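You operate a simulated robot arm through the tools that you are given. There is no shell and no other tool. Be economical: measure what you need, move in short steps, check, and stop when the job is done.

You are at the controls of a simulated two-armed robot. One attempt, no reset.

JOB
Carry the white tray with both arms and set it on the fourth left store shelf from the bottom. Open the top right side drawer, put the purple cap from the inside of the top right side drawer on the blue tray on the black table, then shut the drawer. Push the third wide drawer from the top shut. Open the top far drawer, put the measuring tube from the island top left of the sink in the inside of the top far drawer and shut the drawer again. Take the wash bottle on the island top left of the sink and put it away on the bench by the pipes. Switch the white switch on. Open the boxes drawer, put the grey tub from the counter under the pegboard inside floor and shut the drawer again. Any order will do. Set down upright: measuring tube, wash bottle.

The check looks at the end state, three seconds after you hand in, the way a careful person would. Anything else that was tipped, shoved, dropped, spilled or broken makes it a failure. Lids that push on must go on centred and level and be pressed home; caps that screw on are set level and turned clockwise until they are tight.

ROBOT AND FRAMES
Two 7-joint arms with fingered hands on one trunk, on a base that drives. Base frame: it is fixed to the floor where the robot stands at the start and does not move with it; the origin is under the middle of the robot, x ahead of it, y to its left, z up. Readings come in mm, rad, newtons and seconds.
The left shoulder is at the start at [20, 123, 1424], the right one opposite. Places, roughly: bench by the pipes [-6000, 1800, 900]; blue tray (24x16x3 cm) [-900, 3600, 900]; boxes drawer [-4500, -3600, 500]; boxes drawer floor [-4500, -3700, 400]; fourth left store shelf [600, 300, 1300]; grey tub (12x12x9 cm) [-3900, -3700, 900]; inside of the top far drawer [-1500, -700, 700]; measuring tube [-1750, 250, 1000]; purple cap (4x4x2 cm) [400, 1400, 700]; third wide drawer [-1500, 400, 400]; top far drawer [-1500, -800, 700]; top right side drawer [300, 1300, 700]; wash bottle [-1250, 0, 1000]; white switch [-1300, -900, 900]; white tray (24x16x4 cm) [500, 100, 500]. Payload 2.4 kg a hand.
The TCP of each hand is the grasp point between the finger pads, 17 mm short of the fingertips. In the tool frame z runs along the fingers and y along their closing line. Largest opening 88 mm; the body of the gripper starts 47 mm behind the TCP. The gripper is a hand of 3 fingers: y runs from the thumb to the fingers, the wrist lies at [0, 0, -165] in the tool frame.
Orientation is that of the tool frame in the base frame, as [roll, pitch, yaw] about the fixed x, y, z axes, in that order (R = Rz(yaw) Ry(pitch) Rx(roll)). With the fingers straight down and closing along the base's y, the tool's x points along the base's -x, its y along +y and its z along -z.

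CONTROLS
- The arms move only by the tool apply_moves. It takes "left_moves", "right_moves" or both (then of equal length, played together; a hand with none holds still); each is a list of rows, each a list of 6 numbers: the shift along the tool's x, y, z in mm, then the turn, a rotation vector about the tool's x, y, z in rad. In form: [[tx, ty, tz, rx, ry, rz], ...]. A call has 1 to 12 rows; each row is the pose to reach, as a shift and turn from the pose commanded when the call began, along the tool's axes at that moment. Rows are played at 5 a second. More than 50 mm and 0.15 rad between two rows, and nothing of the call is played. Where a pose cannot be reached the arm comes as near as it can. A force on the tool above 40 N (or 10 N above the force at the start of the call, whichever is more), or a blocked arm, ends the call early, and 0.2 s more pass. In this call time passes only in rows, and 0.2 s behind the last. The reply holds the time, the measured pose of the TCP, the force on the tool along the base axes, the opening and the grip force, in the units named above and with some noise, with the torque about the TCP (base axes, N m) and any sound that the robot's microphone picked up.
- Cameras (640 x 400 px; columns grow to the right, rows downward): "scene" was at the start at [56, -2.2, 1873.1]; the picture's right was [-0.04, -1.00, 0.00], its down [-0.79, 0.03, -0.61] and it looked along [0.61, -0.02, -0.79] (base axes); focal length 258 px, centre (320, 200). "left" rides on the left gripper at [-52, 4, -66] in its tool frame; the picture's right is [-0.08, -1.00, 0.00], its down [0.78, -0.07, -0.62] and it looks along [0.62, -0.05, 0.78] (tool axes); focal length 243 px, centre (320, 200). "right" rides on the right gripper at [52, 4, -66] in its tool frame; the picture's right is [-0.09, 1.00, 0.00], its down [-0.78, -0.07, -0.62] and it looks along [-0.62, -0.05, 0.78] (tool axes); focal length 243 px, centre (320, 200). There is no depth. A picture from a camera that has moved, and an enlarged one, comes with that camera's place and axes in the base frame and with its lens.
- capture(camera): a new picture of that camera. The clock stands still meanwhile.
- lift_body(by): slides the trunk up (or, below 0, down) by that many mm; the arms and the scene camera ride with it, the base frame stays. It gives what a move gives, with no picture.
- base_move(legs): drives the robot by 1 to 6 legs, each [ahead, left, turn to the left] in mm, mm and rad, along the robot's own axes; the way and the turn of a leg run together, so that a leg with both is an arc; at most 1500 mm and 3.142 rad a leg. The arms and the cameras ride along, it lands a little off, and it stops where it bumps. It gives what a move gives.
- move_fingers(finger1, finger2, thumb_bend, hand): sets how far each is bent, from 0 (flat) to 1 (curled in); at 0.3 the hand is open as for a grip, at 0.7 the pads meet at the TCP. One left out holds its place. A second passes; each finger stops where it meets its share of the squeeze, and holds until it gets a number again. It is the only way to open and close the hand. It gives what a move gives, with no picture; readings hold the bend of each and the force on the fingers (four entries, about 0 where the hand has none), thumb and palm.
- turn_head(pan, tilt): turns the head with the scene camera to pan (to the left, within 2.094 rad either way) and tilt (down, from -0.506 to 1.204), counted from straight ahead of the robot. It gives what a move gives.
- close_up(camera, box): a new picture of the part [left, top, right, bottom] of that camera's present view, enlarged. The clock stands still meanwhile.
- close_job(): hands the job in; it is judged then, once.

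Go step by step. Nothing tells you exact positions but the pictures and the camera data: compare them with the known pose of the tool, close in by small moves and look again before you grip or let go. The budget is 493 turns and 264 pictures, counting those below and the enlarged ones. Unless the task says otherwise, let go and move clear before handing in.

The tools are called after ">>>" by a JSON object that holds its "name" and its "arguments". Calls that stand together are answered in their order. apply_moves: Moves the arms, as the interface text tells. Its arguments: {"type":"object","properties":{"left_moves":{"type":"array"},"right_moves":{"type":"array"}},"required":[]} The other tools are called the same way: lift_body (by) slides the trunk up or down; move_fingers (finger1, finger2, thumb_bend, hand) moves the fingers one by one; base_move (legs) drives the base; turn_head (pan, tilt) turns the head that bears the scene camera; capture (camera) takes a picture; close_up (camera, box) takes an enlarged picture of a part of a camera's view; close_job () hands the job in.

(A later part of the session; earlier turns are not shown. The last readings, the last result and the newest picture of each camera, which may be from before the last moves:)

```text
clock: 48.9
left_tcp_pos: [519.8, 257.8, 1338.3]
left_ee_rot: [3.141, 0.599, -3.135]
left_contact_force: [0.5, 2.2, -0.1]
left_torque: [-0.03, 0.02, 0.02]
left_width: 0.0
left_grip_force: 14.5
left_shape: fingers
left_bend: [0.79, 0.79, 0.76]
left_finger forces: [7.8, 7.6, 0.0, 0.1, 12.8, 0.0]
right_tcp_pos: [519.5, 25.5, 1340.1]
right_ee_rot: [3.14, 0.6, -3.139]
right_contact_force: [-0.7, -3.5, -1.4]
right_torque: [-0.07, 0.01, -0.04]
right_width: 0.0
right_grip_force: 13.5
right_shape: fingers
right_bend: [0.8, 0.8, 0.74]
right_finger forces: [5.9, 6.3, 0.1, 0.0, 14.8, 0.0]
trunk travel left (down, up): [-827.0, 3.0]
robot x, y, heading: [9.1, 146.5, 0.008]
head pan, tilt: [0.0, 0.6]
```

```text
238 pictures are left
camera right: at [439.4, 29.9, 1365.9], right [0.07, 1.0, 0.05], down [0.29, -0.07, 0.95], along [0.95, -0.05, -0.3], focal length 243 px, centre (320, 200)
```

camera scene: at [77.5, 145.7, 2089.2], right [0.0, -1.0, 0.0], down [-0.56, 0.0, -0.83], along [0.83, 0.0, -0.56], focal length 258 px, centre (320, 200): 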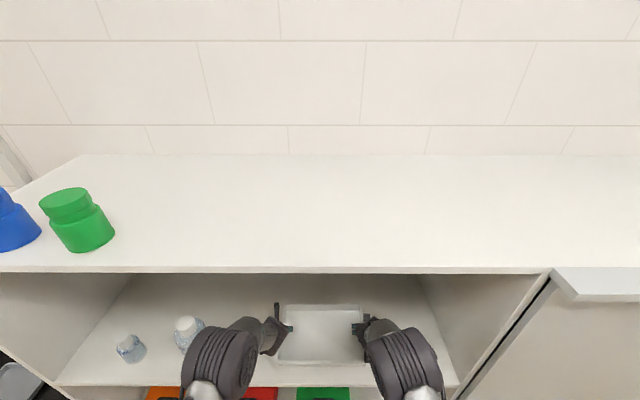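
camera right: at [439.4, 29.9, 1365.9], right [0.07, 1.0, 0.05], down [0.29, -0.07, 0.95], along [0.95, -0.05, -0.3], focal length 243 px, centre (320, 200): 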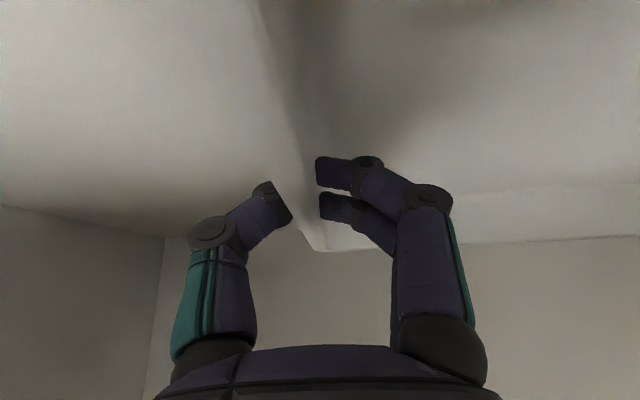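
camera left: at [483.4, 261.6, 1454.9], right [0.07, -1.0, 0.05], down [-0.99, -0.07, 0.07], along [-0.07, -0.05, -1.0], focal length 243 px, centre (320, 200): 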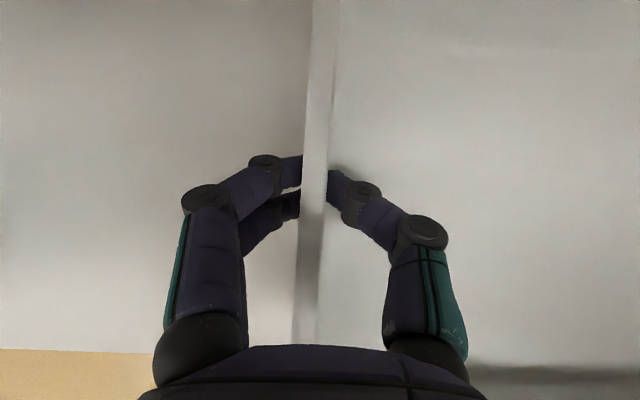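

>>> {"name": "apply_moves", "arguments": {"left_moves": [[2.8, 0, 4.1, 0, 0, 0]], "right_moves": [[2.8, 0, 4.1, 0, 0, 0]]}}

>>> {"name": "apply_moves", "arguments": {"left_moves": [[1.7, 0, 2.5, 0, 0, 0]], "right_moves": [[1.7, 0, 2.5, 0, 0, 0]]}}

```text
clock: 49.3
left_tcp_pos: [519.4, 258.8, 1334.4]
left_ee_rot: [3.141, 0.6, -3.139]
left_contact_force: [0.5, 2.3, -0.3]
left_torque: [0.01, 0.01, -0.01]
left_width: 0.0
left_grip_force: 13.9
left_shape: fingers
left_bend: [0.79, 0.79, 0.76]
left_finger forces: [7.8, 7.4, 0.0, 0.0, 12.9, 0.0]
right_tcp_pos: [520.4, 26.1, 1335.3]
right_ee_rot: [-3.141, 0.6, -3.137]
right_contact_force: [0.4, -2.2, -1.5]
right_torque: [-0.05, 0.02, -0.01]
right_width: 0.1
right_grip_force: 13.9
right_shape: fingers
right_bend: [0.8, 0.8, 0.74]
right_finger forces: [5.8, 6.5, 0.0, 0.0, 14.6, 0.0]
trunk travel left (down, up): [-827.0, 3.0]
robot x, y, heading: [8.4, 143.8, 0.006]
head pan, tilt: [0.0, 0.6]
```

```text
clock: 49.7
left_tcp_pos: [518.3, 257.7, 1332.1]
left_ee_rot: [-3.141, 0.599, -3.137]
left_contact_force: [0.1, 1.2, -1.1]
left_torque: [-0.01, 0.0, -0.02]
left_width: 0.0
left_grip_force: 14.6
left_shape: fingers
left_bend: [0.79, 0.79, 0.76]
left_finger forces: [7.3, 7.3, 0.1, 0.0, 13.5, 0.0]
right_tcp_pos: [518.2, 25.4, 1333.5]
right_ee_rot: [3.14, 0.6, -3.139]
right_contact_force: [0.7, -0.9, -1.7]
right_torque: [-0.07, 0.03, -0.06]
right_width: 0.2
right_grip_force: 13.6
right_shape: fingers
right_bend: [0.8, 0.8, 0.74]
right_finger forces: [6.4, 6.7, 0.1, 0.0, 14.0, 0.0]
trunk travel left (down, up): [-827.0, 3.0]
robot x, y, heading: [8.3, 144.6, 0.006]
head pan, tilt: [0.0, 0.6]
```

>>> {"name": "apply_moves", "arguments": {"left_moves": [[1.7, 0, 2.5, 0, 0, 0]], "right_moves": [[1.7, 0, 2.5, 0, 0, 0]]}}

>>> {"name": "apply_moves", "arguments": {"left_moves": [[1.7, 0, 2.5, 0, 0, 0]], "right_moves": [[1.7, 0, 2.5, 0, 0, 0]]}}

```text
clock: 50.1
left_tcp_pos: [519.6, 258.8, 1327.1]
left_ee_rot: [3.141, 0.602, -3.138]
left_contact_force: [-0.7, 0.8, -0.8]
left_torque: [-0.06, 0.01, -0.03]
left_width: 0.1
left_grip_force: 14.3
left_shape: fingers
left_bend: [0.79, 0.79, 0.76]
left_finger forces: [7.2, 7.4, 0.0, 0.0, 14.2, 0.0]
right_tcp_pos: [518.5, 26.0, 1331.0]
right_ee_rot: [3.14, 0.602, -3.136]
right_contact_force: [-0.4, -0.8, -1.8]
right_torque: [-0.06, 0.01, -0.03]
right_width: 0.1
right_grip_force: 13.4
right_shape: fingers
right_bend: [0.8, 0.8, 0.74]
right_finger forces: [6.5, 6.8, 0.1, 0.0, 13.9, 0.0]
trunk travel left (down, up): [-827.0, 3.0]
robot x, y, heading: [7.3, 141.2, 0.004]
head pan, tilt: [0.0, 0.6]
```

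```text
clock: 50.5
left_tcp_pos: [516.8, 259.5, 1325.9]
left_ee_rot: [-3.141, 0.6, -3.138]
left_contact_force: [-1.1, 0.6, 0.8]
left_torque: [-0.01, -0.02, -0.04]
left_width: 0.0
left_grip_force: 14.3
left_shape: fingers
left_bend: [0.79, 0.79, 0.76]
left_finger forces: [6.9, 7.5, 0.1, 0.0, 14.7, 0.0]
right_tcp_pos: [518.4, 25.1, 1327.1]
right_ee_rot: [-3.141, 0.604, -3.138]
right_contact_force: [0.4, 0.1, -0.5]
right_torque: [-0.06, 0.02, 0.01]
right_width: 0.0
right_grip_force: 13.5
right_shape: fingers
right_bend: [0.8, 0.8, 0.74]
right_finger forces: [7.1, 6.9, 0.0, 0.0, 13.8, 0.0]
trunk travel left (down, up): [-827.0, 3.0]
robot x, y, heading: [12.0, 145.2, 0.008]
head pan, tilt: [0.0, 0.6]
```

>>> {"name": "apply_moves", "arguments": {"left_moves": [[1.1, 0, 1.6, 0, 0, 0]], "right_moves": [[1.1, 0, 1.6, 0, 0, 0]]}}

>>> {"name": "apply_moves", "arguments": {"left_moves": [[1.1, 0, 1.6, 0, 0, 0]], "right_moves": [[1.1, 0, 1.6, 0, 0, 0]]}}

>>> {"name": "capture", "arguments": {"camera": "right"}}

```text
clock: 50.9
left_tcp_pos: [518.3, 257.6, 1324.6]
left_ee_rot: [3.141, 0.604, -3.134]
left_contact_force: [-0.5, 0.1, 8.8]
left_torque: [-0.05, -0.05, -0.01]
left_width: 0.0
left_grip_force: 16.8
left_shape: fingers
left_bend: [0.8, 0.8, 0.76]
left_finger forces: [7.9, 8.8, 0.1, 0.0, 15.8, 0.0]
right_tcp_pos: [518.7, 25.3, 1326.5]
right_ee_rot: [-3.141, 0.605, -3.137]
right_contact_force: [4.0, -0.1, 8.5]
right_torque: [-0.09, -0.05, -0.02]
right_width: 0.1
right_grip_force: 15.0
right_shape: fingers
right_bend: [0.8, 0.8, 0.74]
right_finger forces: [7.9, 7.5, 0.0, 0.0, 15.6, 0.1]
trunk travel left (down, up): [-827.0, 3.0]
robot x, y, heading: [7.5, 145.4, 0.002]
head pan, tilt: [0.0, 0.6]
```

```text
clock: 51.3
left_tcp_pos: [517.4, 258.6, 1324.2]
left_ee_rot: [3.139, 0.605, -3.138]
left_contact_force: [2.8, 1.3, 17.1]
left_torque: [-0.02, -0.07, -0.05]
left_width: 0.2
left_grip_force: 17.9
left_shape: fingers
left_bend: [0.8, 0.8, 0.77]
left_finger forces: [9.2, 9.7, 0.0, 0.1, 17.3, 0.0]
right_tcp_pos: [517.7, 25.1, 1325.8]
right_ee_rot: [3.14, 0.605, -3.138]
right_contact_force: [6.4, -0.6, 17.2]
right_torque: [-0.08, -0.12, -0.04]
right_width: 0.0
right_grip_force: 17.0
right_shape: fingers
right_bend: [0.81, 0.81, 0.74]
right_finger forces: [8.5, 8.2, 0.0, 0.0, 17.4, 0.1]
trunk travel left (down, up): [-827.0, 3.0]
robot x, y, heading: [8.7, 146.8, 0.001]
head pan, tilt: [0.0, 0.6]
```

```text
237 pictures are left
camera right: at [437.3, 28.9, 1351.0], right [0.07, 1.0, 0.05], down [0.29, -0.07, 0.96], along [0.96, -0.05, -0.29], focal length 243 px, centre (320, 200)
```

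right: 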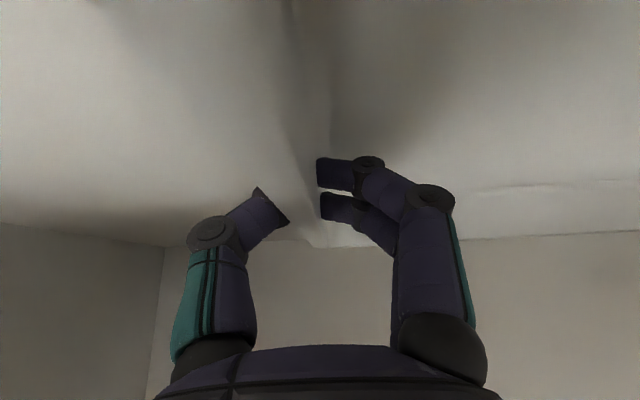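

The tray is firmly down on the shelf. I'll ease the pressure, then open both hands.

>>> {"name": "apply_moves", "arguments": {"left_moves": [[-1.4, 0, -2, 0, 0, 0]], "right_moves": [[-1.4, 0, -2, 0, 0, 0]]}}

>>> {"name": "move_fingers", "arguments": {"hand": "left", "finger1": 0.3, "finger2": 0.3, "thumb_bend": 0.3}}

>>> {"name": "move_fingers", "arguments": {"hand": "right", "finger1": 0.3, "finger2": 0.3, "thumb_bend": 0.3}}

>>> {"name": "apply_moves", "arguments": {"left_moves": [[-14, 0, -21, 0, 0, 0], [-28, 0, -41, 0, 0, 0], [-42, 0, -62, 0, 0, 0]], "right_moves": [[-14, 0, -21, 0, 0, 0], [-28, 0, -41, 0, 0, 0], [-42, 0, -62, 0, 0, 0]]}}

>>> {"name": "base_move", "arguments": {"legs": [[-450, 0, 0]]}}

>>> {"name": "capture", "arguments": {"camera": "scene"}}

```text
clock: 51.7
left_tcp_pos: [518.7, 258.6, 1324.8]
left_ee_rot: [-3.141, 0.599, -3.136]
left_contact_force: [3.1, 3.0, 10.1]
left_torque: [-0.03, -0.04, -0.03]
left_width: 0.0
left_grip_force: 16.9
left_shape: fingers
left_bend: [0.8, 0.8, 0.77]
left_finger forces: [9.1, 9.3, 0.0, 0.0, 15.9, 0.0]
right_tcp_pos: [516.6, 25.5, 1325.6]
right_ee_rot: [3.142, 0.599, -3.139]
right_contact_force: [5.5, -1.2, 12.3]
right_torque: [-0.09, -0.07, -0.05]
right_width: 0.0
right_grip_force: 15.7
right_shape: fingers
right_bend: [0.81, 0.81, 0.74]
right_finger forces: [7.8, 7.6, 0.0, 0.0, 16.9, 0.0]
trunk travel left (down, up): [-827.0, 3.0]
robot x, y, heading: [11.7, 144.3, 0.007]
head pan, tilt: [0.0, 0.6]
```

```text
clock: 52.7
left_tcp_pos: [517.2, 258.2, 1324.8]
left_ee_rot: [3.141, 0.601, -3.138]
left_contact_force: [0.4, -0.5, -0.7]
left_torque: [-0.01, 0.03, 0.02]
left_width: 84.0
left_grip_force: 0.1
left_shape: fingers
left_bend: [0.3, 0.3, 0.3]
left_finger forces: [0.0, 0.1, 0.1, 0.0, 0.1, 0.0]
right_tcp_pos: [517.0, 24.4, 1324.5]
right_ee_rot: [3.141, 0.6, -3.139]
right_contact_force: [1.9, -1.9, 11.1]
right_torque: [-0.1, -0.04, -0.05]
right_width: 0.2
right_grip_force: 16.3
right_shape: fingers
right_bend: [0.81, 0.81, 0.74]
right_finger forces: [8.0, 7.8, 0.0, 0.1, 16.8, 0.0]
trunk travel left (down, up): [-827.0, 3.0]
robot x, y, heading: [11.0, 145.4, 0.003]
head pan, tilt: [0.0, 0.6]
```

```text
clock: 53.7
left_tcp_pos: [517.4, 258.6, 1324.2]
left_ee_rot: [3.141, 0.601, -3.137]
left_contact_force: [0.7, -0.1, -1.2]
left_torque: [0.01, 0.03, 0.0]
left_width: 84.0
left_grip_force: 0.1
left_shape: fingers
left_bend: [0.3, 0.3, 0.3]
left_finger forces: [0.0, 0.0, 0.0, 0.1, 0.0, 0.1]
right_tcp_pos: [516.0, 25.6, 1325.0]
right_ee_rot: [-3.14, 0.6, -3.135]
right_contact_force: [0.3, -0.7, -0.5]
right_torque: [0.0, 0.01, -0.03]
right_width: 84.4
right_grip_force: 0.1
right_shape: fingers
right_bend: [0.3, 0.3, 0.3]
right_finger forces: [0.0, 0.0, 0.0, 0.1, 0.0, 0.0]
trunk travel left (down, up): [-827.0, 3.0]
robot x, y, heading: [9.6, 148.8, -0.0]
head pan, tilt: [0.0, 0.6]
```

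```text
clock: 54.5
left_tcp_pos: [518.9, 258.6, 1399.0]
left_ee_rot: [-3.14, 0.601, -3.138]
left_contact_force: [0.6, 0.6, -0.9]
left_torque: [-0.03, 0.0, 0.02]
left_width: 84.0
left_grip_force: 0.0
left_shape: fingers
left_bend: [0.3, 0.3, 0.3]
left_finger forces: [0.1, 0.0, 0.0, 0.0, 0.0, 0.1]
right_tcp_pos: [515.5, 25.3, 1401.4]
right_ee_rot: [3.14, 0.6, -3.137]
right_contact_force: [-0.1, 0.8, -0.3]
right_torque: [0.0, 0.0, -0.01]
right_width: 83.8
right_grip_force: 0.1
right_shape: fingers
right_bend: [0.3, 0.3, 0.3]
right_finger forces: [0.0, 0.1, 0.1, 0.0, 0.0, 0.1]
trunk travel left (down, up): [-827.0, 3.0]
robot x, y, heading: [12.9, 148.0, 0.001]
head pan, tilt: [0.0, 0.6]
```

```text
clock: 57.3
left_tcp_pos: [65.9, 254.9, 1398.0]
left_ee_rot: [3.141, 0.6, 3.141]
left_contact_force: [0.6, -0.3, -0.1]
left_torque: [-0.01, 0.02, -0.01]
left_width: 84.0
left_grip_force: 0.0
left_shape: fingers
left_bend: [0.3, 0.3, 0.3]
left_finger forces: [0.0, 0.1, 0.0, 0.0, 0.1, 0.0]
right_tcp_pos: [63.7, 21.3, 1400.3]
right_ee_rot: [3.14, 0.6, 3.141]
right_contact_force: [-0.4, -0.4, 0.8]
right_torque: [0.04, -0.03, -0.01]
right_width: 84.0
right_grip_force: 0.1
right_shape: fingers
right_bend: [0.3, 0.3, 0.3]
right_finger forces: [0.0, 0.0, 0.0, 0.1, 0.0, 0.1]
trunk travel left (down, up): [-827.0, 3.0]
robot x, y, heading: [-447.7, 141.7, -0.0]
head pan, tilt: [0.0, 0.6]
```

```text
236 pictures are left
camera scene: at [-375.2, 144.4, 2089.1], right [0.0, -1.0, 0.0], down [-0.57, 0.0, -0.82], along [0.82, 0.0, -0.57], focal length 258 px, centre (320, 200)
```

scene: 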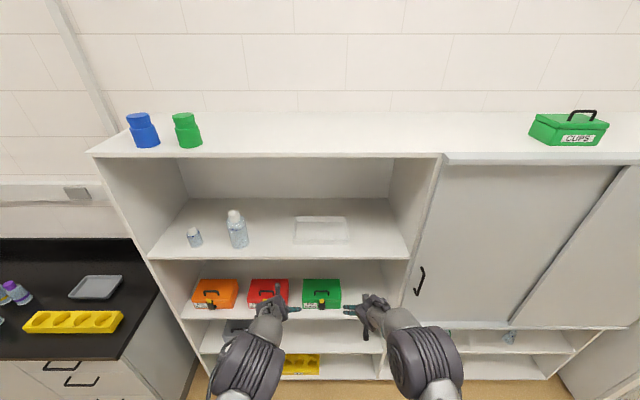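

The white tray is standing flat on shelf 4. Next is the top right side drawer near [300, 1300, 700], so I'll drive left and look at the drawer fronts.

>>> {"name": "base_move", "arguments": {"legs": [[0, 1150, 0]]}}

>>> {"name": "lift_body", "arguments": {"by": -300}}

>>> {"name": "turn_head", "arguments": {"pan": 0, "tilt": 0.75}}

>>> {"name": "capture", "arguments": {"camera": "scene"}}

```text
clock: 63.2
left_tcp_pos: [62.5, 1421.0, 1399.3]
left_ee_rot: [3.141, 0.601, -3.138]
left_contact_force: [0.0, -0.1, -0.8]
left_torque: [0.01, 0.0, 0.03]
left_width: 84.3
left_grip_force: 0.1
left_shape: fingers
left_bend: [0.3, 0.3, 0.3]
left_finger forces: [0.0, 0.0, 0.0, 0.0, 0.1, 0.0]
right_tcp_pos: [60.9, 1186.4, 1400.2]
right_ee_rot: [3.141, 0.6, -3.138]
right_contact_force: [-0.3, 0.9, -0.3]
right_torque: [0.0, 0.03, 0.01]
right_width: 83.8
right_grip_force: 0.1
right_shape: fingers
right_bend: [0.3, 0.3, 0.3]
right_finger forces: [0.0, 0.0, 0.1, 0.0, 0.1, 0.0]
trunk travel left (down, up): [-827.0, 3.0]
robot x, y, heading: [-447.9, 1309.1, 0.006]
head pan, tilt: [0.0, 0.6]
```

```text
clock: 66.2
left_tcp_pos: [61.4, 1421.6, 1099.2]
left_ee_rot: [-3.14, 0.6, -3.139]
left_contact_force: [0.6, 0.1, 0.2]
left_torque: [0.02, 0.01, -0.01]
left_width: 84.1
left_grip_force: 0.0
left_shape: fingers
left_bend: [0.3, 0.3, 0.3]
left_finger forces: [0.1, 0.0, 0.0, 0.1, 0.1, 0.0]
right_tcp_pos: [59.9, 1187.1, 1100.6]
right_ee_rot: [-3.14, 0.601, -3.139]
right_contact_force: [-0.6, -0.3, -0.4]
right_torque: [0.01, 0.0, 0.04]
right_width: 84.3
right_grip_force: 0.1
right_shape: fingers
right_bend: [0.3, 0.3, 0.3]
right_finger forces: [0.1, 0.1, 0.0, 0.0, 0.0, 0.0]
trunk travel left (down, up): [-527.0, 303.0]
robot x, y, heading: [-447.1, 1309.5, 0.004]
head pan, tilt: [0.0, 0.6]
```

```text
clock: 66.9
left_tcp_pos: [62.5, 1421.6, 1099.4]
left_ee_rot: [-3.142, 0.602, -3.139]
left_contact_force: [0.6, 0.7, -0.1]
left_torque: [0.0, -0.03, 0.0]
left_width: 84.1
left_grip_force: 0.1
left_shape: fingers
left_bend: [0.3, 0.3, 0.3]
left_finger forces: [0.1, 0.0, 0.1, 0.0, 0.1, 0.1]
right_tcp_pos: [60.4, 1187.5, 1101.0]
right_ee_rot: [-3.141, 0.603, -3.138]
right_contact_force: [-0.4, -0.2, 0.8]
right_torque: [0.02, -0.07, 0.0]
right_width: 84.0
right_grip_force: 0.1
right_shape: fingers
right_bend: [0.3, 0.3, 0.3]
right_finger forces: [0.0, 0.0, 0.0, 0.0, 0.0, 0.0]
trunk travel left (down, up): [-527.0, 303.0]
robot x, y, heading: [-449.2, 1309.4, 0.005]
head pan, tilt: [0.0, 0.75]
```

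```text
235 pictures are left
camera scene: at [-384.1, 1308.0, 1776.3], right [0.0, -1.0, 0.0], down [-0.68, 0.0, -0.73], along [0.73, 0.0, -0.68], focal length 258 px, centre (320, 200)
```

scene: 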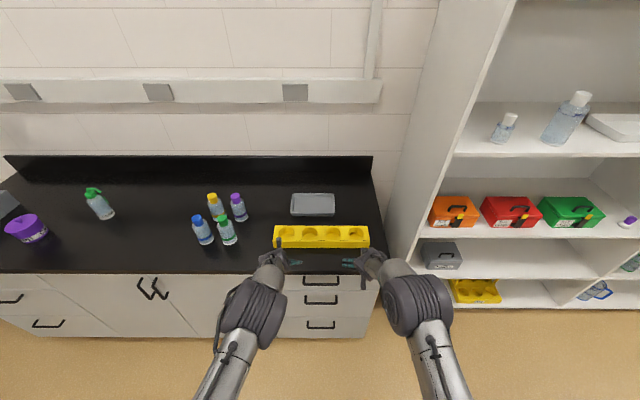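

The right stack's top handle is at about y=1308, z≈860. I'll shift left so my right hand faces it, lower the trunk and take a closer look.

>>> {"name": "base_move", "arguments": {"legs": [[-60, 120, 0]]}}

>>> {"name": "lift_body", "arguments": {"by": -300}}

>>> {"name": "turn_head", "arguments": {"pan": -0.1, "tilt": 0.65}}

>>> {"name": "capture", "arguments": {"camera": "scene"}}

>>> {"name": "capture", "arguments": {"camera": "right"}}

```text
clock: 68.2
left_tcp_pos: [1.0, 1541.1, 1098.7]
left_ee_rot: [-3.139, 0.601, -3.14]
left_contact_force: [0.5, -1.1, 0.1]
left_torque: [-0.02, -0.01, 0.02]
left_width: 84.0
left_grip_force: 0.1
left_shape: fingers
left_bend: [0.3, 0.3, 0.3]
left_finger forces: [0.0, 0.0, 0.1, 0.0, 0.0, 0.0]
right_tcp_pos: [-2.1, 1307.6, 1100.7]
right_ee_rot: [-3.14, 0.602, -3.138]
right_contact_force: [-0.2, 0.0, -0.2]
right_torque: [-0.02, 0.02, 0.03]
right_width: 84.2
right_grip_force: 0.0
right_shape: fingers
right_bend: [0.3, 0.3, 0.3]
right_finger forces: [0.0, 0.1, 0.0, 0.1, 0.0, 0.0]
trunk travel left (down, up): [-527.0, 303.0]
robot x, y, heading: [-508.4, 1428.7, 0.006]
head pan, tilt: [0.0, 0.75]
```

```text
clock: 71.2
left_tcp_pos: [-0.6, 1540.1, 798.8]
left_ee_rot: [-3.141, 0.601, -3.138]
left_contact_force: [0.2, -0.4, -0.5]
left_torque: [0.05, 0.01, -0.01]
left_width: 84.0
left_grip_force: 0.0
left_shape: fingers
left_bend: [0.3, 0.3, 0.3]
left_finger forces: [0.1, 0.1, 0.0, 0.0, 0.0, 0.1]
right_tcp_pos: [-2.9, 1306.3, 801.4]
right_ee_rot: [-3.14, 0.603, -3.14]
right_contact_force: [-0.8, 0.1, 0.2]
right_torque: [0.02, -0.01, 0.02]
right_width: 84.1
right_grip_force: 0.0
right_shape: fingers
right_bend: [0.3, 0.3, 0.3]
right_finger forces: [0.0, 0.0, 0.1, 0.0, 0.0, 0.0]
trunk travel left (down, up): [-227.0, 603.0]
robot x, y, heading: [-510.4, 1429.0, 0.002]
head pan, tilt: [0.0, 0.75]
```

```text
clock: 71.9
left_tcp_pos: [0.7, 1540.6, 798.6]
left_ee_rot: [3.141, 0.6, -3.138]
left_contact_force: [0.5, -0.5, -1.0]
left_torque: [-0.03, 0.03, -0.01]
left_width: 84.0
left_grip_force: 0.0
left_shape: fingers
left_bend: [0.3, 0.3, 0.3]
left_finger forces: [0.1, 0.1, 0.1, 0.0, 0.0, 0.0]
right_tcp_pos: [-0.2, 1307.0, 801.5]
right_ee_rot: [-3.141, 0.601, -3.14]
right_contact_force: [0.1, -0.3, -0.1]
right_torque: [-0.01, 0.03, -0.01]
right_width: 84.2
right_grip_force: 0.0
right_shape: fingers
right_bend: [0.3, 0.3, 0.3]
right_finger forces: [0.0, 0.1, 0.0, 0.0, 0.0, 0.1]
trunk travel left (down, up): [-227.0, 603.0]
robot x, y, heading: [-511.0, 1430.7, 0.005]
head pan, tilt: [-0.099, 0.649]
```

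```text
234 pictures are left
camera scene: at [-442.2, 1419.2, 1484.9], right [-0.1, -1.0, 0.0], down [-0.6, 0.06, -0.8], along [0.79, -0.08, -0.61], focal length 258 px, centre (320, 200)
```

scene: 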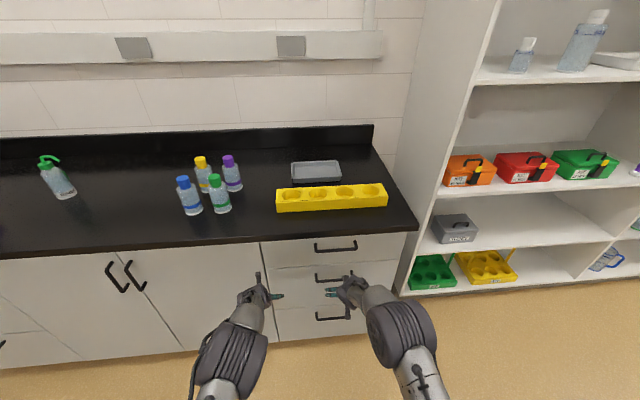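

```text
233 pictures are left
camera right: at [-81.8, 1310.4, 826.5], right [0.07, 1.0, 0.05], down [0.29, -0.07, 0.95], along [0.95, -0.05, -0.3], focal length 243 px, centre (320, 200)
```

right: 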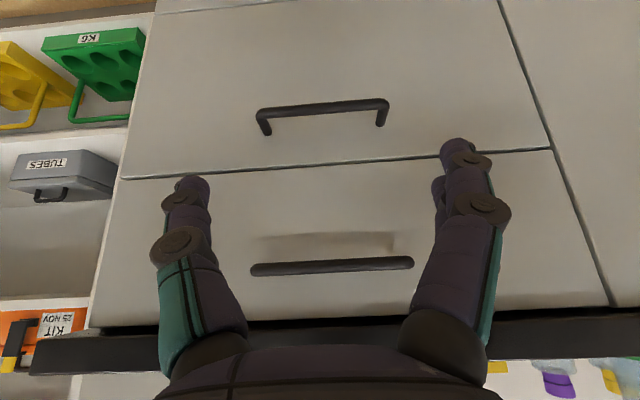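

The top drawer's handle bar is at about (153, 1305, 817), just under the counter edge. I'll point the right hand forward with its closing line vertical, and pull the left hand back out of the way.

>>> {"name": "apply_moves", "arguments": {"right_moves": [[0, 0, 0, 0, -0.14, 0], [0, 0, 0, 0, -0.28, 0], [0, 0, 0, 0, -0.42, 0], [0, 0, 0, 0, -0.56, 0], [0, 0, 0, 0, -0.7, 0], [0, 0, 0, 0, -0.84, 0], [0, 0, 0, 0, -0.97, 0]], "left_moves": [[18, 0, -12, 0, 0, 0], [35, 0, -24, 0, 0, 0], [53, 0, -36, 0, 0, 0], [71, 0, -49, 0, 0, 0], [89, 0, -61, 0, 0, 0], [106, 0, -73, 0, 0, 0], [124, 0, -85, 0, 0, 0]]}}

>>> {"name": "apply_moves", "arguments": {"right_moves": [[0, 0, 0, 0, 0, 0.143], [0, 0, 0, 0, 0, 0.286], [0, 0, 0, 0, 0, 0.429], [0, 0, 0, 0, 0, 0.571], [0, 0, 0, 0, 0, 0.714], [0, 0, 0, 0, 0, 0.857], [0, 0, 0, 0, 0, 1.0], [0, 0, 0, 0, 0, 1.143], [0, 0, 0, 0, 0, 1.286], [0, 0, 0, 0, 0, 1.429], [0, 0, 0, 0, 0, 1.571]]}}

>>> {"name": "move_fingers", "arguments": {"hand": "right", "finger1": 0.48, "finger2": 0.48, "thumb_bend": 0.48}}

>>> {"name": "capture", "arguments": {"camera": "right"}}

>>> {"name": "capture", "arguments": {"camera": "scene"}}

```text
clock: 73.5
left_tcp_pos: [-149.2, 1540.7, 799.1]
left_ee_rot: [3.141, 0.601, -3.139]
left_contact_force: [-0.8, -0.5, 0.8]
left_torque: [0.01, 0.01, 0.01]
left_width: 84.1
left_grip_force: 0.0
left_shape: fingers
left_bend: [0.3, 0.3, 0.3]
left_finger forces: [0.1, 0.0, 0.0, 0.0, 0.1, 0.1]
right_tcp_pos: [-1.9, 1305.0, 799.8]
right_ee_rot: [-0.158, 1.569, -0.156]
right_contact_force: [0.1, 0.5, -0.7]
right_torque: [-0.04, 0.0, -0.01]
right_width: 83.9
right_grip_force: 0.0
right_shape: fingers
right_bend: [0.3, 0.3, 0.3]
right_finger forces: [0.0, 0.0, 0.0, 0.0, 0.0, 0.0]
trunk travel left (down, up): [-227.0, 603.0]
robot x, y, heading: [-509.8, 1426.9, 0.004]
head pan, tilt: [-0.099, 0.649]
```

```text
clock: 75.9
left_tcp_pos: [-150.2, 1540.8, 797.8]
left_ee_rot: [3.141, 0.601, -3.139]
left_contact_force: [-0.3, -0.7, 0.5]
left_torque: [0.01, -0.02, 0.0]
left_width: 83.9
left_grip_force: 0.0
left_shape: fingers
left_bend: [0.3, 0.3, 0.3]
left_finger forces: [0.1, 0.0, 0.0, 0.1, 0.0, 0.0]
right_tcp_pos: [-2.4, 1307.5, 799.7]
right_ee_rot: [1.57, -0.002, 1.574]
right_contact_force: [0.3, -0.3, 0.8]
right_torque: [0.01, 0.0, 0.02]
right_width: 84.3
right_grip_force: 0.1
right_shape: fingers
right_bend: [0.3, 0.3, 0.3]
right_finger forces: [0.1, 0.0, 0.0, 0.1, 0.0, 0.0]
trunk travel left (down, up): [-227.0, 603.0]
robot x, y, heading: [-508.4, 1424.0, 0.005]
head pan, tilt: [-0.099, 0.649]
```

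```text
clock: 76.9
left_tcp_pos: [-149.7, 1540.7, 798.6]
left_ee_rot: [3.141, 0.602, -3.138]
left_contact_force: [-0.7, 0.5, -0.3]
left_torque: [-0.01, -0.01, 0.01]
left_width: 84.3
left_grip_force: 0.1
left_shape: fingers
left_bend: [0.3, 0.3, 0.3]
left_finger forces: [0.0, 0.0, 0.0, 0.1, 0.0, 0.0]
right_tcp_pos: [-1.4, 1307.5, 801.7]
right_ee_rot: [1.572, 0.0, 1.574]
right_contact_force: [-0.7, -0.6, 0.3]
right_torque: [0.02, -0.03, 0.02]
right_width: 45.0
right_grip_force: 0.1
right_shape: fingers
right_bend: [0.48, 0.48, 0.48]
right_finger forces: [0.0, 0.0, 0.0, 0.0, 0.0, 0.0]
trunk travel left (down, up): [-227.0, 603.0]
robot x, y, heading: [-508.2, 1431.4, 0.003]
head pan, tilt: [-0.099, 0.649]
```

```text
232 pictures are left
camera right: at [-67.8, 1358.1, 805.9], right [0.0, -0.09, 1.0], down [-0.62, -0.78, -0.07], along [0.79, -0.62, -0.05], focal length 243 px, centre (320, 200)
```

right: 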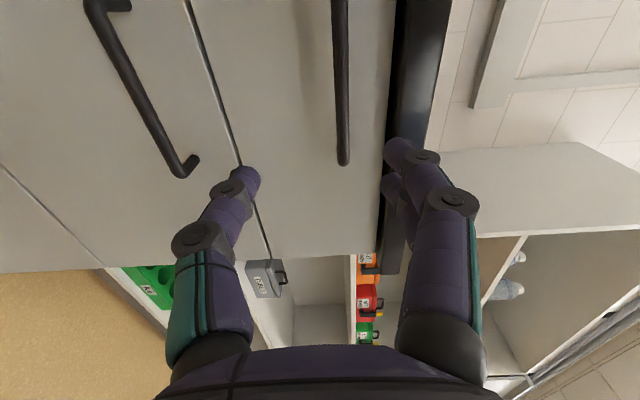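

```text
231 pictures are left
camera scene: at [-442.2, 1419.2, 1484.9], right [-0.1, -1.0, 0.0], down [-0.6, 0.06, -0.8], along [0.79, -0.08, -0.6], focal length 258 px, centre (320, 200)
```

scene: 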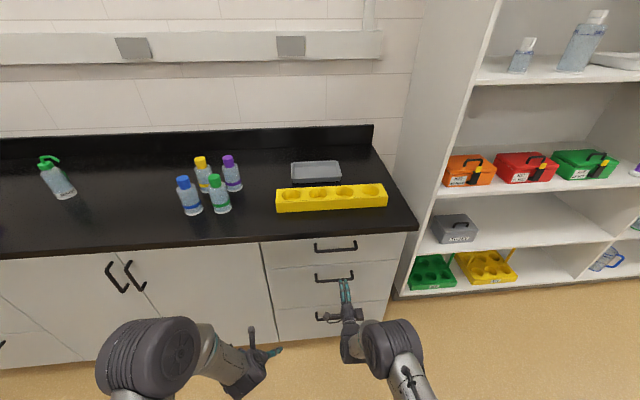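

The hand pose works, and the second look puts the bar at z≈818. I'll raise the trunk 17 mm and approach.

>>> {"name": "lift_body", "arguments": {"by": 17}}

>>> {"name": "base_move", "arguments": {"legs": [[125, 0, 0]]}}

>>> {"name": "capture", "arguments": {"camera": "right"}}

```text
clock: 77.5
left_tcp_pos: [-149.1, 1540.9, 815.4]
left_ee_rot: [3.141, 0.6, -3.138]
left_contact_force: [-0.3, 0.0, 0.1]
left_torque: [0.0, 0.01, 0.01]
left_width: 84.0
left_grip_force: 0.1
left_shape: fingers
left_bend: [0.3, 0.3, 0.3]
left_finger forces: [0.0, 0.1, 0.0, 0.0, 0.0, 0.0]
right_tcp_pos: [-1.6, 1306.5, 817.5]
right_ee_rot: [1.573, 0.0, 1.573]
right_contact_force: [0.3, -0.2, -0.7]
right_torque: [0.02, -0.01, 0.0]
right_width: 45.1
right_grip_force: 0.0
right_shape: fingers
right_bend: [0.48, 0.48, 0.48]
right_finger forces: [0.0, 0.0, 0.0, 0.1, 0.0, 0.0]
trunk travel left (down, up): [-244.0, 586.0]
robot x, y, heading: [-509.7, 1428.1, 0.003]
head pan, tilt: [-0.099, 0.649]
```

```text
clock: 78.8
left_tcp_pos: [-23.8, 1540.2, 814.7]
left_ee_rot: [3.14, 0.599, -3.141]
left_contact_force: [0.4, 0.0, -0.3]
left_torque: [-0.01, -0.02, -0.01]
left_width: 84.1
left_grip_force: 0.0
left_shape: fingers
left_bend: [0.3, 0.3, 0.3]
left_finger forces: [0.0, 0.1, 0.1, 0.0, 0.0, 0.0]
right_tcp_pos: [123.6, 1305.9, 817.6]
right_ee_rot: [1.571, -0.003, 1.571]
right_contact_force: [-0.2, 0.4, -0.2]
right_torque: [0.01, -0.01, -0.04]
right_width: 45.0
right_grip_force: 0.1
right_shape: fingers
right_bend: [0.48, 0.48, 0.48]
right_finger forces: [0.1, 0.1, 0.1, 0.0, 0.0, 0.1]
trunk travel left (down, up): [-244.0, 586.0]
robot x, y, heading: [-384.8, 1428.1, 0.003]
head pan, tilt: [-0.099, 0.649]
```

```text
230 pictures are left
camera right: at [57.5, 1357.4, 822.6], right [0.0, -0.09, 1.0], down [-0.62, -0.78, -0.07], along [0.78, -0.62, -0.05], focal length 243 px, centre (320, 200)
```

right: 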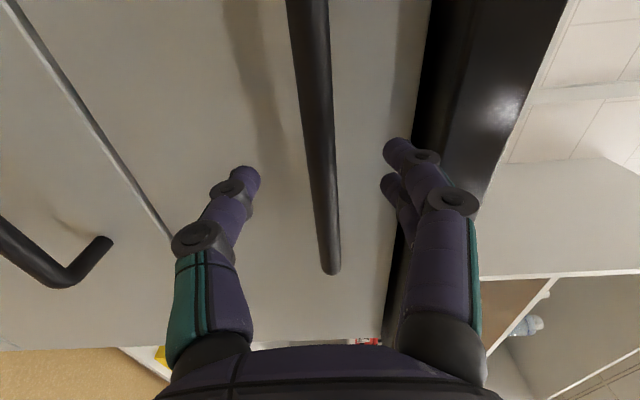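

>>> {"name": "apply_moves", "arguments": {"right_moves": [[0, 0, 13, 0, 0, 0], [0, 0, 26, 0, 0, 0]]}}

>>> {"name": "capture", "arguments": {"camera": "right"}}

```text
clock: 79.4
left_tcp_pos: [-23.7, 1540.6, 816.2]
left_ee_rot: [-3.141, 0.601, -3.141]
left_contact_force: [-0.3, -0.9, 0.2]
left_torque: [-0.01, 0.01, 0.03]
left_width: 84.0
left_grip_force: 0.0
left_shape: fingers
left_bend: [0.3, 0.3, 0.3]
left_finger forces: [0.0, 0.0, 0.0, 0.0, 0.1, 0.1]
right_tcp_pos: [149.5, 1305.3, 817.8]
right_ee_rot: [1.57, 0.0, 1.571]
right_contact_force: [-0.1, 0.3, 1.1]
right_torque: [-0.01, -0.02, -0.02]
right_width: 44.8
right_grip_force: 0.0
right_shape: fingers
right_bend: [0.48, 0.48, 0.48]
right_finger forces: [0.0, 0.1, 0.1, 0.1, 0.1, 0.0]
trunk travel left (down, up): [-244.0, 586.0]
robot x, y, heading: [-382.4, 1429.7, 0.002]
head pan, tilt: [-0.099, 0.649]
```

```text
229 pictures are left
camera right: at [83.0, 1357.0, 822.7], right [0.0, -0.09, 1.0], down [-0.62, -0.78, -0.07], along [0.78, -0.62, -0.05], focal length 243 px, centre (320, 200)
```

right: 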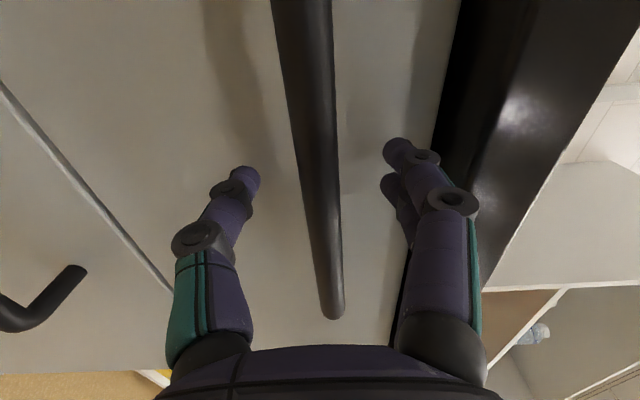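

Bar is between the fingers. I'll close firmly and pull by reversing the base.

>>> {"name": "move_fingers", "arguments": {"hand": "right", "finger1": 0.9, "finger2": 0.9, "thumb_bend": 0.9}}

>>> {"name": "base_move", "arguments": {"legs": [[-100, 0, 0]]}}

>>> {"name": "capture", "arguments": {"camera": "scene"}}

```text
clock: 80.4
left_tcp_pos: [-25.0, 1539.9, 814.5]
left_ee_rot: [3.141, 0.599, 3.142]
left_contact_force: [0.0, -1.4, -0.1]
left_torque: [0.02, 0.0, 0.02]
left_width: 84.1
left_grip_force: 0.0
left_shape: fingers
left_bend: [0.3, 0.3, 0.3]
left_finger forces: [0.0, 0.0, 0.0, 0.0, 0.0, 0.1]
right_tcp_pos: [149.9, 1305.5, 816.5]
right_ee_rot: [1.572, 0.0, 1.571]
right_contact_force: [-0.3, 0.0, -0.4]
right_torque: [0.01, 0.01, 0.0]
right_width: 0.6
right_grip_force: 0.1
right_shape: fingers
right_bend: [0.87, 0.87, 0.86]
right_finger forces: [0.0, 0.0, 0.1, 0.0, 0.0, 0.1]
trunk travel left (down, up): [-244.0, 586.0]
robot x, y, heading: [-385.6, 1425.5, 0.0]
head pan, tilt: [-0.099, 0.649]
```

```text
clock: 81.5
left_tcp_pos: [-124.8, 1541.1, 815.4]
left_ee_rot: [-3.141, 0.601, -3.14]
left_contact_force: [0.3, 0.0, 0.5]
left_torque: [0.02, 0.0, -0.02]
left_width: 84.2
left_grip_force: 0.0
left_shape: fingers
left_bend: [0.3, 0.3, 0.3]
left_finger forces: [0.0, 0.0, 0.0, 0.0, 0.0, 0.0]
right_tcp_pos: [48.3, 1305.6, 818.6]
right_ee_rot: [1.569, 0.0, 1.571]
right_contact_force: [-0.5, 0.0, 0.5]
right_torque: [0.0, -0.02, 0.0]
right_width: 0.0
right_grip_force: 0.2
right_shape: fingers
right_bend: [0.87, 0.87, 0.86]
right_finger forces: [0.0, 0.1, 0.0, 0.0, 0.0, 0.1]
trunk travel left (down, up): [-244.0, 586.0]
robot x, y, heading: [-488.3, 1428.7, 0.003]
head pan, tilt: [-0.099, 0.649]
```

```text
228 pictures are left
camera scene: at [-418.9, 1419.3, 1502.0], right [-0.1, -1.0, 0.0], down [-0.6, 0.06, -0.8], along [0.79, -0.08, -0.6], focal length 258 px, centre (320, 200)
```

scene: 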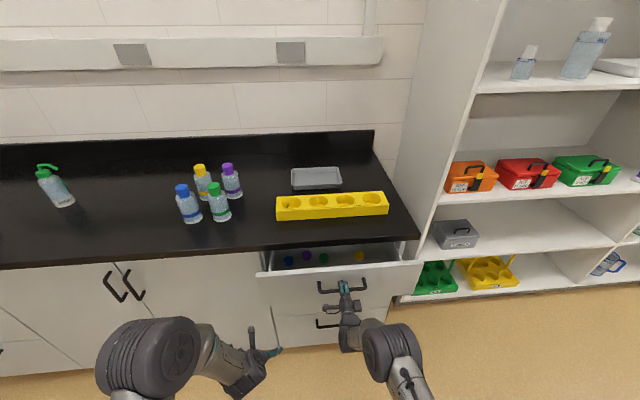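

The fingers hook the bar and the drawer slides out; coloured caps are visible inside. I'll pull further.

>>> {"name": "base_move", "arguments": {"legs": [[-180, 0, 0]]}}

>>> {"name": "capture", "arguments": {"camera": "scene"}}

```text
clock: 83.0
left_tcp_pos: [-308.0, 1541.6, 815.5]
left_ee_rot: [3.141, 0.6, -3.136]
left_contact_force: [0.4, -0.1, 0.7]
left_torque: [0.02, -0.03, 0.03]
left_width: 84.1
left_grip_force: 0.2
left_shape: fingers
left_bend: [0.3, 0.3, 0.3]
left_finger forces: [0.0, 0.1, 0.1, 0.1, 0.1, 0.0]
right_tcp_pos: [-135.3, 1307.1, 817.7]
right_ee_rot: [1.57, -0.001, 1.577]
right_contact_force: [-0.9, -0.2, 1.4]
right_torque: [-0.01, -0.01, -0.03]
right_width: 0.1
right_grip_force: 0.1
right_shape: fingers
right_bend: [0.87, 0.87, 0.86]
right_finger forces: [0.0, 0.0, 0.0, 0.0, 0.0, 0.0]
trunk travel left (down, up): [-244.0, 586.0]
robot x, y, heading: [-668.4, 1423.4, 0.004]
head pan, tilt: [-0.099, 0.649]
```

```text
227 pictures are left
camera scene: at [-601.6, 1418.8, 1502.0], right [-0.09, -1.0, 0.0], down [-0.6, 0.06, -0.8], along [0.79, -0.07, -0.6], focal length 258 px, centre (320, 200)
```

scene: 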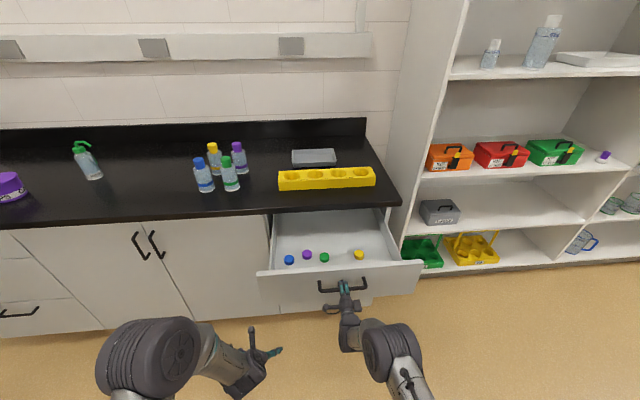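

The drawer is out about 280 mm and the purple cap is visible near (60, 1411). I'll release the handle, back off, and turn the right hand downward to pick it.

>>> {"name": "move_fingers", "arguments": {"hand": "right", "finger1": 0.3, "finger2": 0.3, "thumb_bend": 0.3}}

>>> {"name": "base_move", "arguments": {"legs": [[-100, 0, 0]]}}

>>> {"name": "lift_body", "arguments": {"by": 200}}

>>> {"name": "apply_moves", "arguments": {"right_moves": [[0, 0, 0, 0, 0, -0.143], [0, 0, 0, 0, 0, -0.286], [0, 0, 0, 0, 0, -0.429], [0, 0, 0, 0, 0, -0.571], [0, 0, 0, 0, 0, -0.714], [0, 0, 0, 0, 0, -0.857], [0, 0, 0, 0, 0, -1.0], [0, 0, 0, 0, 0, -1.143], [0, 0, 0, 0, 0, -1.286], [0, 0, 0, 0, 0, -1.429], [0, 0, 0, 0, 0, -1.571]]}}

>>> {"name": "apply_moves", "arguments": {"right_moves": [[0, 0, 0, 0, 0.14, 0], [0, 0, 0, 0, 0.28, 0], [0, 0, 0, 0, 0.42, 0], [0, 0, 0, 0, 0.56, 0], [0, 0, 0, 0, 0.7, 0], [0, 0, 0, 0, 0.84, 0], [0, 0, 0, 0, 0.97, 0], [0, 0, 0, 0, 1.1, 0], [0, 0, 0, 0, 1.2, 0]]}}

>>> {"name": "capture", "arguments": {"camera": "scene"}}

```text
clock: 84.0
left_tcp_pos: [-308.3, 1542.1, 815.1]
left_ee_rot: [-3.141, 0.601, -3.138]
left_contact_force: [-0.1, 0.5, 0.0]
left_torque: [-0.04, 0.01, 0.04]
left_width: 84.2
left_grip_force: 0.1
left_shape: fingers
left_bend: [0.3, 0.3, 0.3]
left_finger forces: [0.0, 0.0, 0.1, 0.1, 0.0, 0.0]
right_tcp_pos: [-134.3, 1307.5, 817.0]
right_ee_rot: [1.571, -0.001, 1.576]
right_contact_force: [-0.6, -0.5, -0.1]
right_torque: [-0.02, -0.02, -0.04]
right_width: 84.2
right_grip_force: 0.0
right_shape: fingers
right_bend: [0.3, 0.3, 0.3]
right_finger forces: [0.1, 0.0, 0.0, 0.1, 0.0, 0.0]
trunk travel left (down, up): [-244.0, 586.0]
robot x, y, heading: [-665.8, 1427.5, 0.008]
head pan, tilt: [-0.099, 0.649]
```

```text
clock: 85.2
left_tcp_pos: [-408.5, 1541.8, 816.1]
left_ee_rot: [3.141, 0.599, -3.132]
left_contact_force: [0.6, 0.3, 0.0]
left_torque: [0.0, -0.01, 0.02]
left_width: 84.0
left_grip_force: 0.0
left_shape: fingers
left_bend: [0.3, 0.3, 0.3]
left_finger forces: [0.0, 0.0, 0.0, 0.0, 0.0, 0.0]
right_tcp_pos: [-234.1, 1307.8, 818.8]
right_ee_rot: [1.569, 0.001, 1.579]
right_contact_force: [-0.3, 0.1, -0.1]
right_torque: [-0.01, -0.02, -0.01]
right_width: 84.2
right_grip_force: 0.1
right_shape: fingers
right_bend: [0.3, 0.3, 0.3]
right_finger forces: [0.0, 0.0, 0.0, 0.0, 0.1, 0.0]
trunk travel left (down, up): [-244.0, 586.0]
robot x, y, heading: [-769.4, 1426.3, 0.006]
head pan, tilt: [-0.099, 0.649]
```

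```text
clock: 87.3
left_tcp_pos: [-407.2, 1541.9, 1015.9]
left_ee_rot: [3.142, 0.602, -3.133]
left_contact_force: [-0.1, -0.3, 1.0]
left_torque: [0.02, 0.02, -0.04]
left_width: 84.2
left_grip_force: 0.1
left_shape: fingers
left_bend: [0.3, 0.3, 0.3]
left_finger forces: [0.0, 0.0, 0.1, 0.0, 0.0, 0.0]
right_tcp_pos: [-232.0, 1307.7, 1016.6]
right_ee_rot: [1.571, 0.0, 1.579]
right_contact_force: [0.2, -0.6, 0.5]
right_torque: [0.01, -0.03, -0.05]
right_width: 84.2
right_grip_force: 0.0
right_shape: fingers
right_bend: [0.3, 0.3, 0.3]
right_finger forces: [0.0, 0.1, 0.0, 0.1, 0.0, 0.0]
trunk travel left (down, up): [-444.0, 386.0]
robot x, y, heading: [-766.3, 1427.3, 0.007]
head pan, tilt: [-0.099, 0.649]
```

```text
clock: 89.7
left_tcp_pos: [-408.6, 1541.3, 1014.9]
left_ee_rot: [3.14, 0.601, -3.132]
left_contact_force: [0.3, 0.1, -0.2]
left_torque: [0.02, 0.0, -0.02]
left_width: 84.1
left_grip_force: 0.1
left_shape: fingers
left_bend: [0.3, 0.3, 0.3]
left_finger forces: [0.0, 0.0, 0.1, 0.0, 0.0, 0.0]
right_tcp_pos: [-234.6, 1307.7, 1018.2]
right_ee_rot: [-1.244, 1.569, -1.236]
right_contact_force: [0.9, 0.0, 0.6]
right_torque: [-0.01, 0.0, 0.02]
right_width: 84.1
right_grip_force: 0.1
right_shape: fingers
right_bend: [0.3, 0.3, 0.3]
right_finger forces: [0.1, 0.0, 0.1, 0.1, 0.0, 0.1]
trunk travel left (down, up): [-444.0, 386.0]
robot x, y, heading: [-769.5, 1424.6, 0.004]
head pan, tilt: [-0.099, 0.649]
```

```text
clock: 91.7
left_tcp_pos: [-408.5, 1541.9, 1015.3]
left_ee_rot: [-3.141, 0.599, -3.132]
left_contact_force: [0.0, 0.1, 0.4]
left_torque: [-0.01, 0.01, 0.0]
left_width: 84.1
left_grip_force: 0.0
left_shape: fingers
left_bend: [0.3, 0.3, 0.3]
left_finger forces: [0.1, 0.0, 0.1, 0.0, 0.0, 0.0]
right_tcp_pos: [-233.6, 1306.2, 1016.6]
right_ee_rot: [3.139, 0.369, -3.132]
right_contact_force: [0.0, -0.3, 0.8]
right_torque: [0.0, 0.0, 0.0]
right_width: 83.9
right_grip_force: 0.1
right_shape: fingers
right_bend: [0.3, 0.3, 0.3]
right_finger forces: [0.0, 0.0, 0.0, 0.0, 0.0, 0.1]
trunk travel left (down, up): [-444.0, 386.0]
robot x, y, heading: [-768.1, 1428.2, 0.01]
head pan, tilt: [-0.099, 0.649]
```

```text
226 pictures are left
camera scene: at [-700.1, 1418.2, 1701.9], right [-0.09, -1.0, 0.0], down [-0.6, 0.05, -0.8], along [0.79, -0.07, -0.6], focal length 258 px, centre (320, 200)
```

scene: 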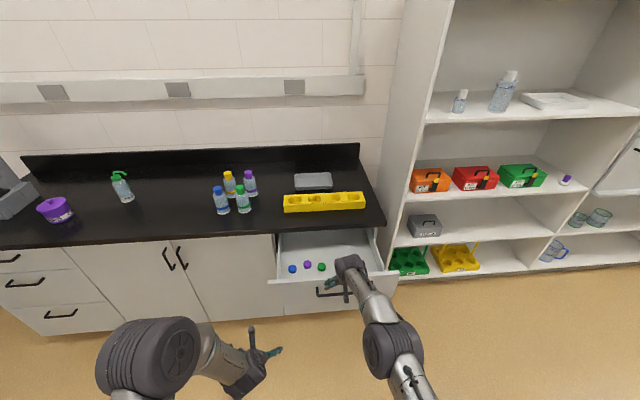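

I'll position the right hand above the cap and use its camera.

>>> {"name": "base_move", "arguments": {"legs": [[230, 105, 0]]}}

>>> {"name": "capture", "arguments": {"camera": "right"}}

```text
clock: 93.6
left_tcp_pos: [-171.8, 1649.0, 1014.5]
left_ee_rot: [-3.141, 0.599, -3.13]
left_contact_force: [0.7, 0.8, 0.4]
left_torque: [-0.01, -0.04, -0.02]
left_width: 84.1
left_grip_force: 0.0
left_shape: fingers
left_bend: [0.3, 0.3, 0.3]
left_finger forces: [0.0, 0.0, 0.0, 0.1, 0.1, 0.0]
right_tcp_pos: [3.6, 1414.5, 1016.6]
right_ee_rot: [-3.141, 0.372, -3.132]
right_contact_force: [-0.1, -0.2, 0.8]
right_torque: [0.02, -0.01, 0.01]
right_width: 84.2
right_grip_force: 0.0
right_shape: fingers
right_bend: [0.3, 0.3, 0.3]
right_finger forces: [0.0, 0.1, 0.0, 0.1, 0.0, 0.0]
trunk travel left (down, up): [-444.0, 386.0]
robot x, y, heading: [-535.7, 1532.7, 0.012]
head pan, tilt: [-0.099, 0.649]
```

```text
225 pictures are left
camera right: at [-70.1, 1417.3, 1060.6], right [0.07, 1.0, 0.03], down [0.5, -0.06, 0.86], along [0.86, -0.04, -0.51], focal length 243 px, centre (320, 200)
```

right: 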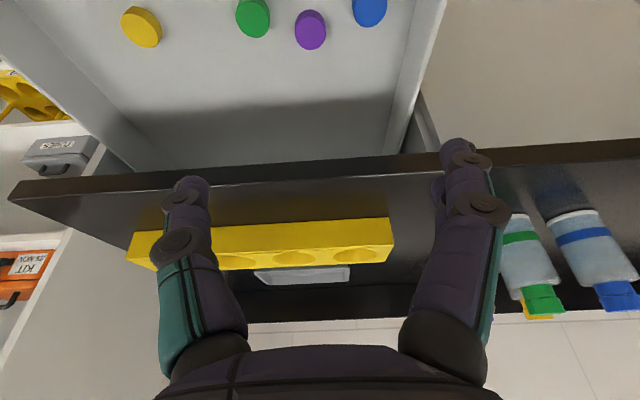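

The cap is near (63, 1406, 745). I'll move the hand over it and lower by trunk.

>>> {"name": "apply_moves", "arguments": {"right_moves": [[-27, -4, 10, 0, 0, 0], [-53, -8, 21, 0, 0, 0]]}}

>>> {"name": "lift_body", "arguments": {"by": -170}}

>>> {"name": "capture", "arguments": {"camera": "right"}}

>>> {"name": "capture", "arguments": {"camera": "scene"}}

```text
clock: 94.2
left_tcp_pos: [-173.7, 1648.3, 1014.8]
left_ee_rot: [3.14, 0.602, -3.131]
left_contact_force: [-0.7, 0.0, 0.4]
left_torque: [0.02, 0.0, 0.01]
left_width: 84.0
left_grip_force: 0.1
left_shape: fingers
left_bend: [0.3, 0.3, 0.3]
left_finger forces: [0.0, 0.0, 0.0, 0.1, 0.0, 0.0]
right_tcp_pos: [5.4, 1397.0, 1020.3]
right_ee_rot: [3.14, 0.37, -3.131]
right_contact_force: [0.6, 0.4, -0.2]
right_torque: [-0.01, -0.02, 0.02]
right_width: 84.1
right_grip_force: 0.0
right_shape: fingers
right_bend: [0.3, 0.3, 0.3]
right_finger forces: [0.1, 0.0, 0.1, 0.0, 0.0, 0.0]
right hand out of reach, approached as far as the arm can: row 1, 2
trunk travel left (down, up): [-444.0, 386.0]
robot x, y, heading: [-533.1, 1522.6, 0.013]
head pan, tilt: [-0.099, 0.649]
```

```text
clock: 96.1
left_tcp_pos: [-173.1, 1647.4, 845.3]
left_ee_rot: [-3.141, 0.601, -3.13]
left_contact_force: [0.7, 0.2, -0.6]
left_torque: [0.03, 0.04, 0.01]
left_width: 84.4
left_grip_force: 0.1
left_shape: fingers
left_bend: [0.3, 0.3, 0.3]
left_finger forces: [0.1, 0.0, 0.0, 0.1, 0.0, 0.0]
right_tcp_pos: [5.1, 1398.1, 850.2]
right_ee_rot: [3.142, 0.372, -3.133]
right_contact_force: [0.2, -0.2, -0.1]
right_torque: [0.02, 0.01, 0.0]
right_width: 84.0
right_grip_force: 0.2
right_shape: fingers
right_bend: [0.3, 0.3, 0.3]
right_finger forces: [0.0, 0.0, 0.0, 0.1, 0.1, 0.0]
trunk travel left (down, up): [-274.0, 556.0]
robot x, y, heading: [-537.8, 1530.0, 0.013]
head pan, tilt: [-0.099, 0.649]
```

```text
224 pictures are left
camera right: at [-67.2, 1400.5, 894.1], right [0.07, 1.0, 0.03], down [0.5, -0.06, 0.86], along [0.86, -0.04, -0.51], focal length 243 px, centre (320, 200)
```

right: 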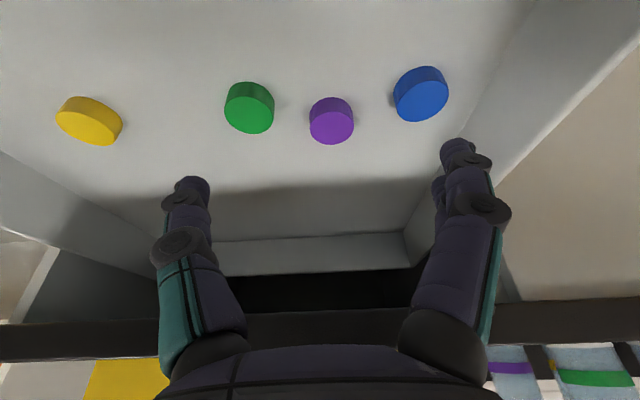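

```text
223 pictures are left
camera scene: at [-465.5, 1523.7, 1532.0], right [-0.09, -1.0, 0.0], down [-0.6, 0.05, -0.8], along [0.79, -0.07, -0.6], focal length 258 px, centre (320, 200)
```

scene: 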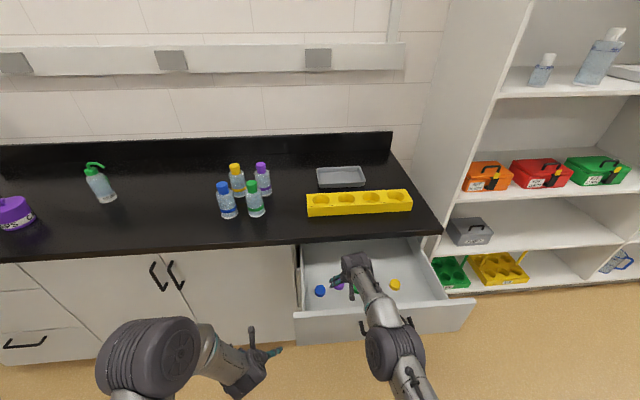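

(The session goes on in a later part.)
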